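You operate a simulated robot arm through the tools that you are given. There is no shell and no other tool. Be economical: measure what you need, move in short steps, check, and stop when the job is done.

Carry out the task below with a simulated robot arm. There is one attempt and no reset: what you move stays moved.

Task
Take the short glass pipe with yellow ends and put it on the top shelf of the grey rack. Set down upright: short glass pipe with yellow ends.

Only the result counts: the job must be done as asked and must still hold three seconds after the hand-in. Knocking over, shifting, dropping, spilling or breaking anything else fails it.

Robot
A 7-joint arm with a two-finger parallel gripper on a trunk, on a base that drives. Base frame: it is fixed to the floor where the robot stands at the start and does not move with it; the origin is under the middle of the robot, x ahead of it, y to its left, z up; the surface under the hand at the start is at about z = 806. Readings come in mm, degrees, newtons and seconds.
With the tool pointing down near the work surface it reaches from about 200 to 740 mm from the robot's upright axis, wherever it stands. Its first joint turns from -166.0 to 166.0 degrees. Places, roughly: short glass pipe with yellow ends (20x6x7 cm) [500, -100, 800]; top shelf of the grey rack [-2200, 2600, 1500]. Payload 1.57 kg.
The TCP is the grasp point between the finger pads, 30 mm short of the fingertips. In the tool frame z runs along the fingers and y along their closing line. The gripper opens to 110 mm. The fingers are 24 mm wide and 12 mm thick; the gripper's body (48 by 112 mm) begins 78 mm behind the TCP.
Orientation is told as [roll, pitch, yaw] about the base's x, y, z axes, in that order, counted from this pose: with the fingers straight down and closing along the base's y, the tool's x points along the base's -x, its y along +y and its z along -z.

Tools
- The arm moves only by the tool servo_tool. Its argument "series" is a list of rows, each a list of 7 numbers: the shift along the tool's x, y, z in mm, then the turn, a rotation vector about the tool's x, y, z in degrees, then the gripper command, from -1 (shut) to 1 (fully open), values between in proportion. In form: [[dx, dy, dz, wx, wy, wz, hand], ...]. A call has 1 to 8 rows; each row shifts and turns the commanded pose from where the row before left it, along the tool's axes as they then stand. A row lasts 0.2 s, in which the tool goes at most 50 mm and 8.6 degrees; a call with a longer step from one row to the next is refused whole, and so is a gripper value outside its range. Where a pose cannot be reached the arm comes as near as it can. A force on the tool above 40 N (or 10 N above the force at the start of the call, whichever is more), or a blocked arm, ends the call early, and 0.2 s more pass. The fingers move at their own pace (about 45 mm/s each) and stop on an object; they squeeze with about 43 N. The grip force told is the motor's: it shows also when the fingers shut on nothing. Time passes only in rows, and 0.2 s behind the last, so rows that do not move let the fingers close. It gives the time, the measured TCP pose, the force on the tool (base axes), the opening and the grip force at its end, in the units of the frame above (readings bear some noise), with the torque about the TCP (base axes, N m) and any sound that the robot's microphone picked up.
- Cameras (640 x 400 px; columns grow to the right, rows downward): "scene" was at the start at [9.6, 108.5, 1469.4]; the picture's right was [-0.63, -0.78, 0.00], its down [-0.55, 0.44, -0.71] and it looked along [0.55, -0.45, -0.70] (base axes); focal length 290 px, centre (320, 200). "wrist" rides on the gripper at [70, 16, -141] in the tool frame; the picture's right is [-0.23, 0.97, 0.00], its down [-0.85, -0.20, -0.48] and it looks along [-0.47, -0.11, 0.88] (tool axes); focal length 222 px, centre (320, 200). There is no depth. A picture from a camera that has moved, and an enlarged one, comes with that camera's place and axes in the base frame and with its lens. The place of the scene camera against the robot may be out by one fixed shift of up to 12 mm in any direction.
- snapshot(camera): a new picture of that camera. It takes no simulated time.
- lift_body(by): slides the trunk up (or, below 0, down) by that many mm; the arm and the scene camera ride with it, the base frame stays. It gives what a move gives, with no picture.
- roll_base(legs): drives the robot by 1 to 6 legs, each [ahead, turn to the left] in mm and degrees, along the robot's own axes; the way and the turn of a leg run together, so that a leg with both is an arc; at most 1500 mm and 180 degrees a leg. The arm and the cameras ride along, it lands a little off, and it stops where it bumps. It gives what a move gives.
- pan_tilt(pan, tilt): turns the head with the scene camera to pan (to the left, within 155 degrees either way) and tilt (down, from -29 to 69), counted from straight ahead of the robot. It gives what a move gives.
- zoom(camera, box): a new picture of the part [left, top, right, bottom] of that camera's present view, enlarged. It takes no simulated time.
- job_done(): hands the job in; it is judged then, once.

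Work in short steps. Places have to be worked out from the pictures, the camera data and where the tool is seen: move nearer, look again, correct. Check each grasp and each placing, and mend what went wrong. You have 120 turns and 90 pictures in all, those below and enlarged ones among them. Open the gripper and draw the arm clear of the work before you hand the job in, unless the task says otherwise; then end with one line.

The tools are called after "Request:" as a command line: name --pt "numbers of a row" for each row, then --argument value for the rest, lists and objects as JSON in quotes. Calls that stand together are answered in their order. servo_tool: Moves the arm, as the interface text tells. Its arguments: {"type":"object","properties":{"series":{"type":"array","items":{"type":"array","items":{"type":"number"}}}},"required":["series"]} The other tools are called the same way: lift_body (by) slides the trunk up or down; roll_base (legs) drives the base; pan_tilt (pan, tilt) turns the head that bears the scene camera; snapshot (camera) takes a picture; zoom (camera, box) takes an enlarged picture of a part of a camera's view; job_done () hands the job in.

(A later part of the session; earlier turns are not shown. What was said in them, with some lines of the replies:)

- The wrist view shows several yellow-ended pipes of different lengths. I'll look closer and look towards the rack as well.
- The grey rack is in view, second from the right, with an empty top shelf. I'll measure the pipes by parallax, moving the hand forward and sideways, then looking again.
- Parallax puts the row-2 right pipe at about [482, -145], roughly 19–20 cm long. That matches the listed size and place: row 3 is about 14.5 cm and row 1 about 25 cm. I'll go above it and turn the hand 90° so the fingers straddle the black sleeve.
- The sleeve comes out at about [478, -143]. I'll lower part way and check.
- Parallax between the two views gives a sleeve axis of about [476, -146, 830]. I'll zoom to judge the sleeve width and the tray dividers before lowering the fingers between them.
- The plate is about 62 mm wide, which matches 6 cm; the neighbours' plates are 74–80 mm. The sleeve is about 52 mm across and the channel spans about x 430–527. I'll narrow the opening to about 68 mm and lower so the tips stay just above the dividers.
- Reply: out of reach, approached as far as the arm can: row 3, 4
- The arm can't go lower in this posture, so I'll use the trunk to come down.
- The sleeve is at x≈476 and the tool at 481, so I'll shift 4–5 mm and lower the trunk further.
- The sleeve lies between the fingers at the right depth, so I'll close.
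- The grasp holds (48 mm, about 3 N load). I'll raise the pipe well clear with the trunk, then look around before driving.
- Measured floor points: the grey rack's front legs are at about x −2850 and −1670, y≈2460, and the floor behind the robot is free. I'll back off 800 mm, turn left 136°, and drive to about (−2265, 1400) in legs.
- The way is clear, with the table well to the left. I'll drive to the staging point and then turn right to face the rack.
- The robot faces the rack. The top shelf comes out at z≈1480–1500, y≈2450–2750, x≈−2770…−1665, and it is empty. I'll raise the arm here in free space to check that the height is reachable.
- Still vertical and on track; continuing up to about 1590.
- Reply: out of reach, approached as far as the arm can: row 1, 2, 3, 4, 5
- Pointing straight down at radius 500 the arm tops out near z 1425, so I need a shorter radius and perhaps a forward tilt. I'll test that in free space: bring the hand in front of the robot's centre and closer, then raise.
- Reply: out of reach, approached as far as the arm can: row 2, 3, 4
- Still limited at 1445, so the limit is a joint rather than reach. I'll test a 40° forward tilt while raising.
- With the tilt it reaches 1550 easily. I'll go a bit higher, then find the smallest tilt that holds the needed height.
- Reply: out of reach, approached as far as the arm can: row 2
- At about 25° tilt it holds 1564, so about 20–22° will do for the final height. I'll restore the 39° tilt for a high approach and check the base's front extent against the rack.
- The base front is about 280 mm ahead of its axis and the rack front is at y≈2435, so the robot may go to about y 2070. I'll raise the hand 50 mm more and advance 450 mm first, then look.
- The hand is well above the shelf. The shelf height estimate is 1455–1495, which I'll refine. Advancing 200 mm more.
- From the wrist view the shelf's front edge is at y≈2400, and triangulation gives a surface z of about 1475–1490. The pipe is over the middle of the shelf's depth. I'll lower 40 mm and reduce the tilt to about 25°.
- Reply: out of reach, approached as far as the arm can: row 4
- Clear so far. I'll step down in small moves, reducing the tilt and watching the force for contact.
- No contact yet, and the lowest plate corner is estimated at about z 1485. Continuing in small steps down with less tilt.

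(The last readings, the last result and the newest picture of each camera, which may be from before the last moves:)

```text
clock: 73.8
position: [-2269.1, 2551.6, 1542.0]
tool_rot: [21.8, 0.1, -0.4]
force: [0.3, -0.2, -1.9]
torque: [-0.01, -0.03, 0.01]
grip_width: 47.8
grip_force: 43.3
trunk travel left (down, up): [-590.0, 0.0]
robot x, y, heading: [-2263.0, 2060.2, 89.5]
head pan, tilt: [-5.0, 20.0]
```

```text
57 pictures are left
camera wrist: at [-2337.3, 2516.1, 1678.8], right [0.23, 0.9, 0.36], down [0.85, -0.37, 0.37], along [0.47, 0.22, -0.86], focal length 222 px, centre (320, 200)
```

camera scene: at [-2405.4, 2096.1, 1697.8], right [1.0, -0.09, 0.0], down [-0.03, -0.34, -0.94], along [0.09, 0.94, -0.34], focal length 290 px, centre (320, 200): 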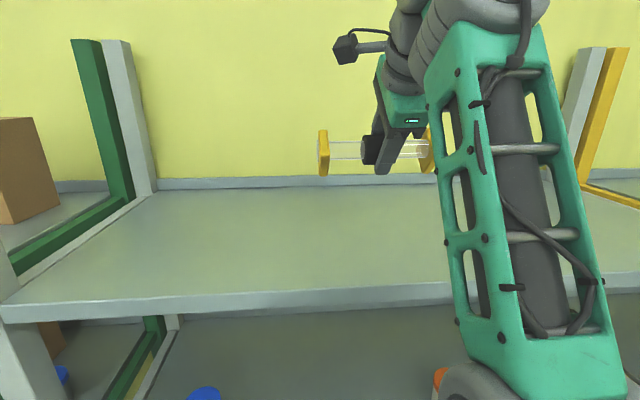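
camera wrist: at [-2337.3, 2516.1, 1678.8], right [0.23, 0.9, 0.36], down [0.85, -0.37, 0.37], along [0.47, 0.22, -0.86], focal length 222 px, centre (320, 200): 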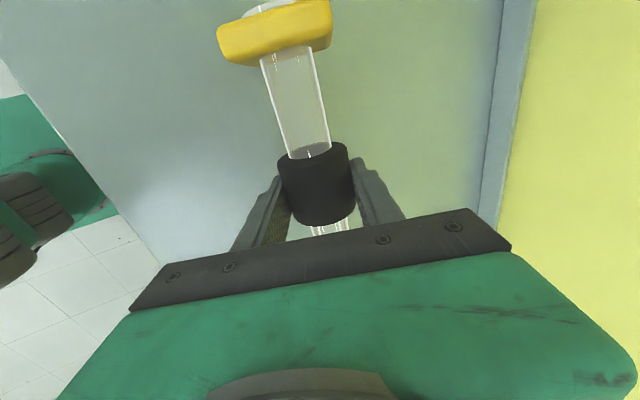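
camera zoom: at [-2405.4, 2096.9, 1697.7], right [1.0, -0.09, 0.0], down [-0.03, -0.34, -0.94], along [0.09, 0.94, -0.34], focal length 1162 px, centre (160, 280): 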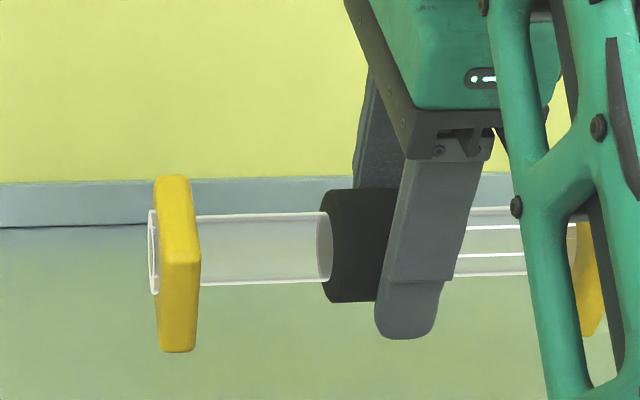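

Still no contact; wrist parallax suggests the shelf is nearer 1450–1470. I'll keep descending with the tilt reducing.

Request:
servo_tool --pt "0 -2 5 1 0 0 -1" --pt "0 -2 5 1 0 0 -1" --pt "0 0 0 0 0 0 -1"

Request:
servo_tool --pt "0 -1.5 5 1 0 0 -1" --pt "0 -1.5 5 1 0 0 -1" --pt "0 0 0 0 0 0 -1"

Request:
zoom --camera "scene" --box '[280, 150, 440, 250]'

```text
clock: 74.6
position: [-2268.9, 2552.2, 1532.3]
tool_rot: [19.8, 0.1, -0.4]
force: [0.0, 0.7, -2.5]
torque: [-0.03, -0.04, 0.01]
grip_width: 47.9
grip_force: 42.6
trunk travel left (down, up): [-590.0, 0.0]
robot x, y, heading: [-2263.2, 2056.3, 89.5]
head pan, tilt: [-5.0, 20.0]
```

```text
clock: 75.4
position: [-2267.2, 2552.3, 1519.9]
tool_rot: [17.7, 0.1, -0.4]
force: [0.0, 0.3, -2.0]
torque: [0.02, -0.02, 0.03]
grip_width: 47.8
grip_force: 43.4
trunk travel left (down, up): [-590.0, 0.0]
robot x, y, heading: [-2270.2, 2058.8, 89.5]
head pan, tilt: [-5.0, 20.0]
```

```text
4.00 times, centred on (360, 200) of scene
camera zoom: at [-2405.4, 2096.8, 1697.7], right [1.0, -0.09, 0.0], down [-0.03, -0.34, -0.94], along [0.09, 0.94, -0.34], focal length 1162 px, centre (160, 200)
```

zoom: 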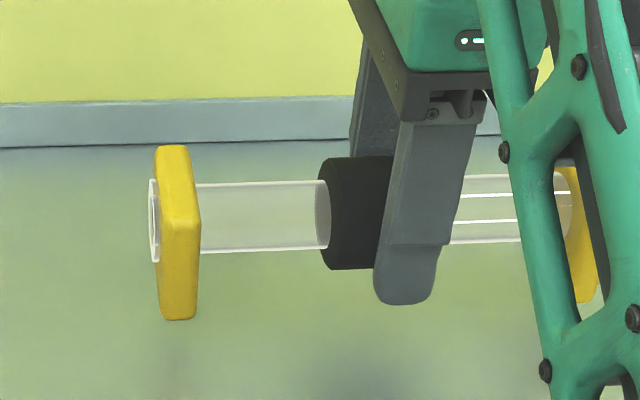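

A soft shadow now shows below the pipe, so the shelf is perhaps 10–20 mm away. Continuing.

Request:
servo_tool --pt "0 -1.5 4.5 1.2 0 0 -1" --pt "0 -1.5 4.5 1.2 0 0 -1" --pt "0 0 0 0 0 0 -1"

Request:
zoom --camera "scene" --box '[280, 150, 440, 250]'

```text
clock: 76.2
position: [-2267.4, 2551.5, 1510.7]
tool_rot: [15.5, 0.1, -0.4]
force: [0.5, -0.3, -2.4]
torque: [-0.02, 0.0, 0.01]
grip_width: 47.8
grip_force: 43.0
trunk travel left (down, up): [-590.0, 0.0]
robot x, y, heading: [-2264.9, 2055.2, 89.5]
head pan, tilt: [-5.0, 20.0]
```

```text
4.00 times, centred on (360, 200) of scene
camera zoom: at [-2405.4, 2096.8, 1697.7], right [1.0, -0.09, 0.0], down [-0.03, -0.34, -0.94], along [0.09, 0.94, -0.34], focal length 1162 px, centre (160, 200)
```

zoom: 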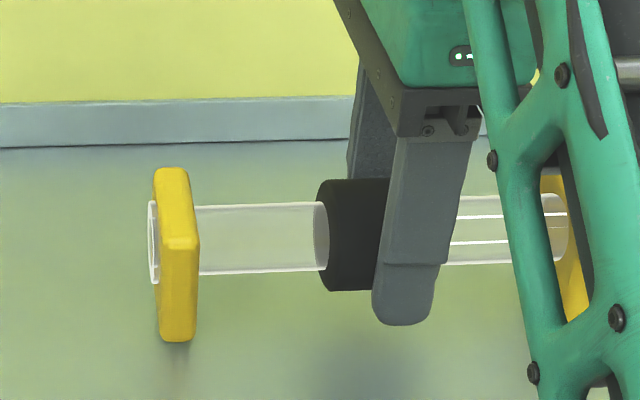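

The shadow is close under the plate now. Finer steps.

Request:
servo_tool --pt "0 -1 4 1.2 0 0 -1" --pt "0 0 0 0 0 0 -1"

Request:
servo_tool --pt "0 -1 4 1.2 0 0 -1" --pt "0 0 0 0 0 0 -1"

Request:
zoom --camera "scene" --box '[280, 160, 440, 260]'

```text
clock: 76.8
position: [-2267.8, 2552.4, 1508.6]
tool_rot: [14.4, 0.1, -0.4]
force: [0.5, 5.4, 17.9]
torque: [-0.01, 0.62, -0.4]
grip_width: 47.7
grip_force: 42.8
trunk travel left (down, up): [-590.0, 0.0]
robot x, y, heading: [-2267.0, 2058.4, 90.2]
head pan, tilt: [-5.0, 20.0]
```

```text
clock: 77.4
position: [-2268.3, 2551.6, 1502.1]
tool_rot: [13.1, 0.1, -0.3]
force: [-0.3, 9.0, 26.9]
torque: [-0.33, -0.04, 0.05]
grip_width: 47.9
grip_force: 42.4
trunk travel left (down, up): [-590.0, 0.0]
robot x, y, heading: [-2265.3, 2055.5, 89.8]
head pan, tilt: [-5.0, 20.0]
```

```text
4.00 times, centred on (360, 210) of scene
camera zoom: at [-2405.2, 2096.6, 1697.9], right [1.0, -0.09, 0.0], down [-0.03, -0.34, -0.94], along [0.09, 0.94, -0.34], focal length 1162 px, centre (160, 160)
```

zoom: 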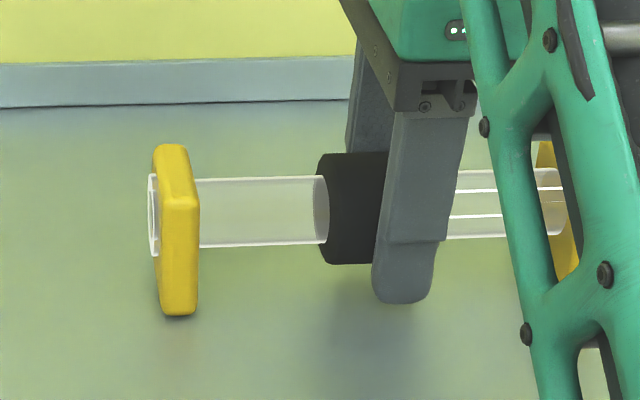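

Contact: 27 N up at 13° tilt. I'll ease off about 2.5 mm to unload, then open slightly so the pipe settles flat within the fingers.

Request:
servo_tool --pt "0 0.6 -2.5 0 0 0 -1" --pt "0 0 0 0 0 0 -1"

```text
clock: 78.0
position: [-2267.2, 2551.5, 1501.0]
tool_rot: [13.1, 0.1, -0.4]
force: [0.6, 10.0, 28.7]
torque: [-0.33, -0.02, 0.08]
grip_width: 47.8
grip_force: 43.3
out of reach, approached as far as the arm can: row 1
trunk travel left (down, up): [-590.0, 0.0]
robot x, y, heading: [-2264.8, 2056.3, 89.7]
head pan, tilt: [-5.0, 20.0]
```

At this tilt it is at the reach limit, so I'll add 1.5° of tilt while easing up.

Request:
servo_tool --pt "0 0.6 -2.5 -1.5 0 0 -1" --pt "0 0 0 0 0 0 -1"

```text
clock: 78.6
position: [-2267.2, 2550.2, 1502.3]
tool_rot: [14.1, 0.1, -0.5]
force: [-0.1, -2.1, 4.4]
torque: [-0.24, 0.07, -0.03]
grip_width: 47.7
grip_force: 43.1
trunk travel left (down, up): [-590.0, 0.0]
robot x, y, heading: [-2264.3, 2055.2, 89.7]
head pan, tilt: [-5.0, 20.0]
```

The load is down to about 4 N, with the pipe still touching. I'll open gently to about 53 mm so it settles.

Request:
servo_tool --pt "0 0 0 0 0 0 -0.1" --pt "0 0 0 0 0 0 -0.06" --pt "0 0 0 0 0 0 -0.03" --pt "0 0 0 0 0 0 -0.03" --pt "0 0 0 0 0 0 -0.03"

Request:
zoom --camera "scene" --box '[280, 160, 440, 260]'

Request:
zoom --camera "wrist" --box '[180, 0, 460, 260]'

```text
clock: 79.8
position: [-2268.5, 2551.5, 1503.8]
tool_rot: [14.6, 0.1, -0.4]
force: [0.4, -0.2, -0.1]
torque: [0.0, 0.01, 0.0]
grip_width: 53.6
grip_force: 0.1
trunk travel left (down, up): [-590.0, 0.0]
robot x, y, heading: [-2264.5, 2059.1, 89.6]
head pan, tilt: [-5.0, 20.0]
```

```text
4.00 times, centred on (360, 210) of scene
camera zoom: at [-2405.3, 2096.7, 1697.8], right [1.0, -0.09, 0.0], down [-0.03, -0.34, -0.94], along [0.09, 0.94, -0.34], focal length 1162 px, centre (160, 160)
```

zoom: 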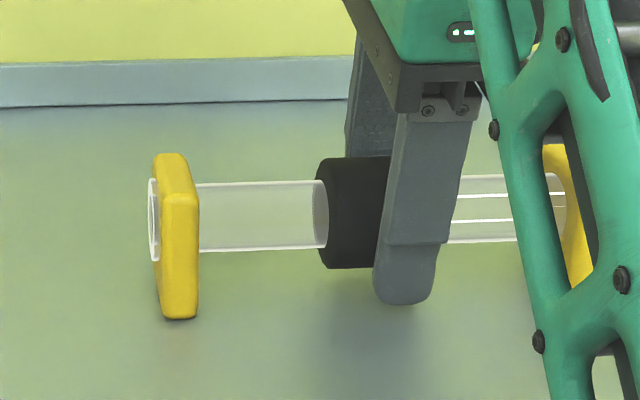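

```text
1.54 times, centred on (320, 130) of wrist
camera zoom: at [-2337.4, 2533.0, 1644.1], right [0.23, 0.94, 0.24], down [0.85, -0.32, 0.41], along [0.47, 0.11, -0.88], focal length 342 px, centre (320, 308)
```

zoom: 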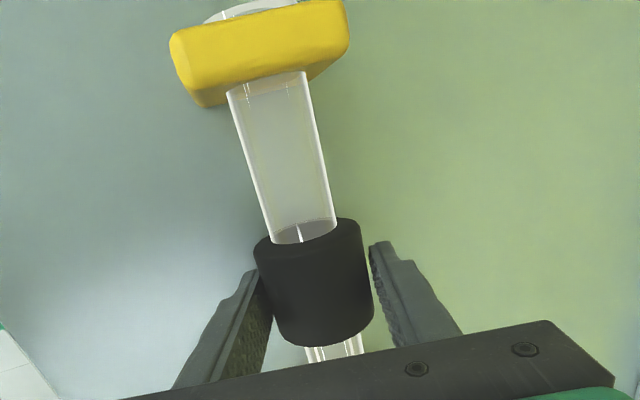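

The pipe has settled, with no load on the hand. I'll open wider and check that it stays.

Request:
servo_tool --pt "0 0 0 0 0 0 0.1" --pt "0 0 0 0 0 0 0.3" --pt "0 0 0 0 0 0 0.4" --pt "0 0 0 0 0 0 0.4" --pt "0 0 0 0 0 0 0.4"

Request:
zoom --camera "scene" --box '[280, 160, 440, 260]'

Request:
zoom --camera "wrist" --box '[180, 0, 460, 260]'

```text
clock: 81.0
position: [-2268.4, 2551.6, 1503.7]
tool_rot: [14.5, 0.1, -0.4]
force: [0.2, -0.6, 0.0]
torque: [0.0, 0.01, 0.04]
grip_width: 77.0
grip_force: 0.0
trunk travel left (down, up): [-590.0, 0.0]
robot x, y, heading: [-2264.6, 2056.8, 89.9]
head pan, tilt: [-5.0, 20.0]
```

```text
4.00 times, centred on (360, 210) of scene
camera zoom: at [-2405.4, 2096.7, 1697.8], right [1.0, -0.09, 0.0], down [-0.03, -0.34, -0.94], along [0.09, 0.94, -0.34], focal length 1162 px, centre (160, 160)
```

zoom: 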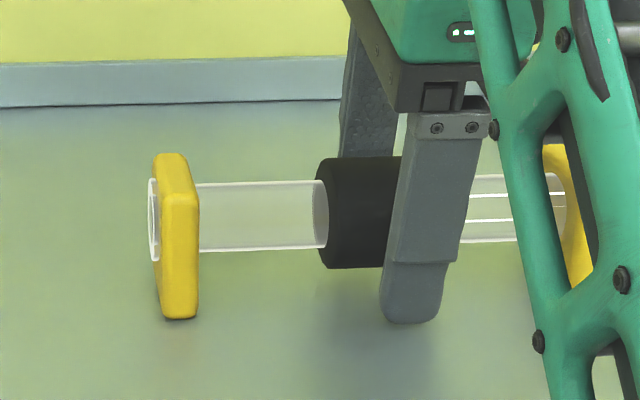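

```text
1.54 times, centred on (320, 130) of wrist
camera zoom: at [-2337.4, 2533.0, 1644.1], right [0.23, 0.94, 0.24], down [0.85, -0.32, 0.41], along [0.47, 0.11, -0.88], focal length 342 px, centre (320, 308)
```

zoom: 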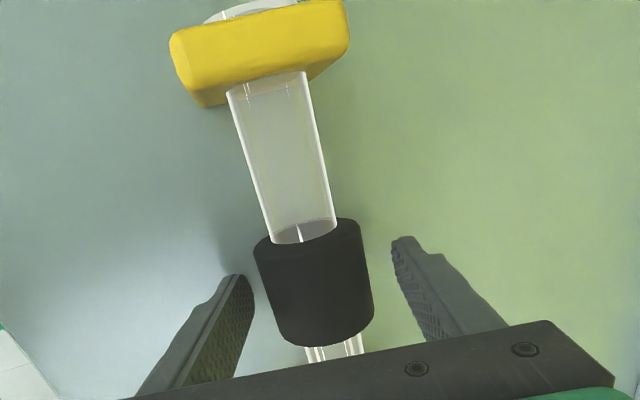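

The pipe stands on its own, free of the fingers. I'll withdraw along the tool axis with the tilt gradually increasing, which gives reach upward.

Request:
servo_tool --pt "0 0 -3 -2 0 0 0.6" --pt "0 1 -9 -2 0 0 0.6" --pt "0 2 -9 -2 0 0 0.6" --pt "0 2 -9 -2 0 0 0.6" --pt "0 3 -9 -2 0 0 0.6" --pt "0 3 -9 -2 0 0 0.6" --pt "0 0 0 0 0 0 0.6"

Request:
snapshot --camera "wrist"

```text
clock: 82.6
position: [-2267.5, 2544.2, 1553.3]
tool_rot: [26.5, 0.1, -0.4]
force: [0.5, 0.9, -0.4]
torque: [0.0, -0.02, -0.03]
grip_width: 88.4
grip_force: 0.1
trunk travel left (down, up): [-590.0, 0.0]
robot x, y, heading: [-2267.2, 2058.7, 89.6]
head pan, tilt: [-5.0, 20.0]
```

```text
49 pictures are left
camera wrist: at [-2337.6, 2497.5, 1686.2], right [0.23, 0.87, 0.43], down [0.85, -0.4, 0.34], along [0.47, 0.29, -0.83], focal length 222 px, centre (320, 200)
```

wrist: 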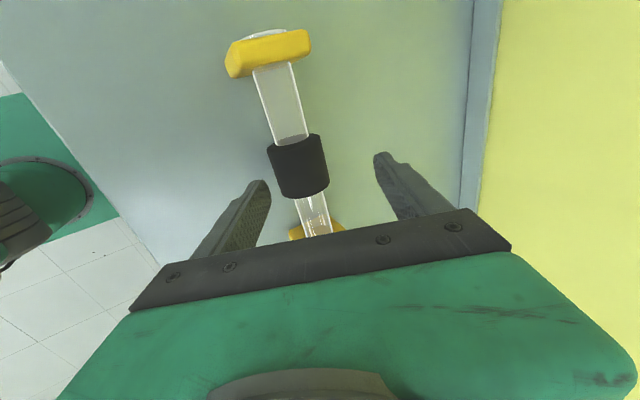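

Clear of the sleeve. I'll raise further, then back the arm and robot away.

Request:
servo_tool --pt "0 7 -14 -3 0 0 0.6" --pt "0 8 -14 -3 0 0 0.6" --pt "0 9 -13 -3 0 0 0.6" --pt "0 10 -13 -2 0 0 0.6" --pt "0 10 -13 0 0 0 0.6" --pt "0 0 0 0 0 0 0.6"

Request:
roll_base --legs '[[-450, 0]]'

Request:
snapshot --camera "scene"

```text
clock: 84.0
position: [-2267.9, 2540.3, 1621.6]
tool_rot: [37.5, 0.0, -0.4]
force: [-0.3, -0.4, -0.1]
torque: [0.01, 0.02, 0.0]
grip_width: 88.0
grip_force: 0.1
out of reach, approached as far as the arm can: row 5
trunk travel left (down, up): [-590.0, 0.0]
robot x, y, heading: [-2262.9, 2058.8, 89.7]
head pan, tilt: [-5.0, 20.0]
```

```text
clock: 86.7
position: [-2272.1, 2091.1, 1620.7]
tool_rot: [37.5, 0.2, -0.3]
force: [0.4, -0.4, -0.1]
torque: [-0.02, -0.01, -0.01]
grip_width: 88.0
grip_force: 0.1
trunk travel left (down, up): [-590.0, 0.0]
robot x, y, heading: [-2264.8, 1611.9, 89.4]
head pan, tilt: [-5.0, 20.0]
```

```text
48 pictures are left
camera scene: at [-2407.8, 1646.8, 1697.8], right [1.0, -0.09, 0.0], down [-0.03, -0.34, -0.94], along [0.09, 0.94, -0.34], focal length 290 px, centre (320, 200)
```

scene: 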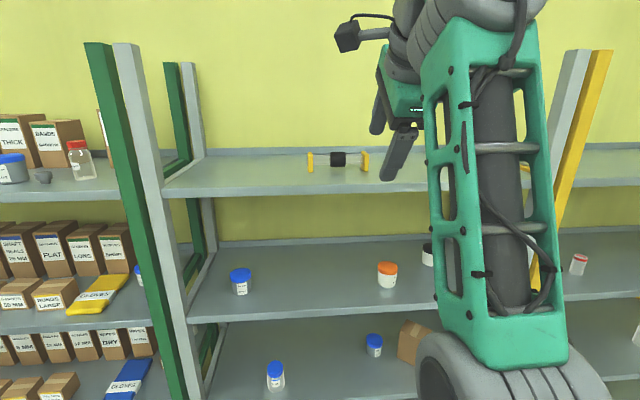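

Request:
zoom --camera "scene" --box '[290, 130, 390, 190]'

```text
6.40 times, centred on (340, 160) of scene
camera zoom: at [-2407.8, 1646.8, 1697.8], right [1.0, -0.09, 0.0], down [-0.03, -0.34, -0.94], along [0.09, 0.94, -0.34], focal length 1859 px, centre (192, 456)
```

zoom: 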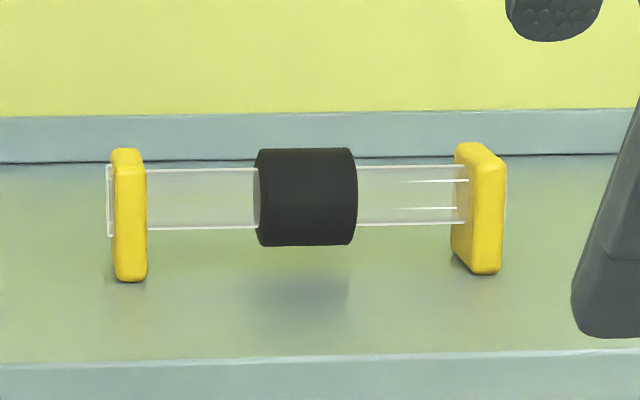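

The pipe stands flat on its yellow feet, which reach further below the tube than above, so this is its upright pose. It is well within the top shelf, and the gripper is open and clear.

Request:
job_done

```text
The job is handed in.
```

The short glass pipe with yellow ends now stands on its feet on the top shelf of the grey rack; I took "upright" to mean that pose rather than on end. The gripper is open and the arm is drawn clear.
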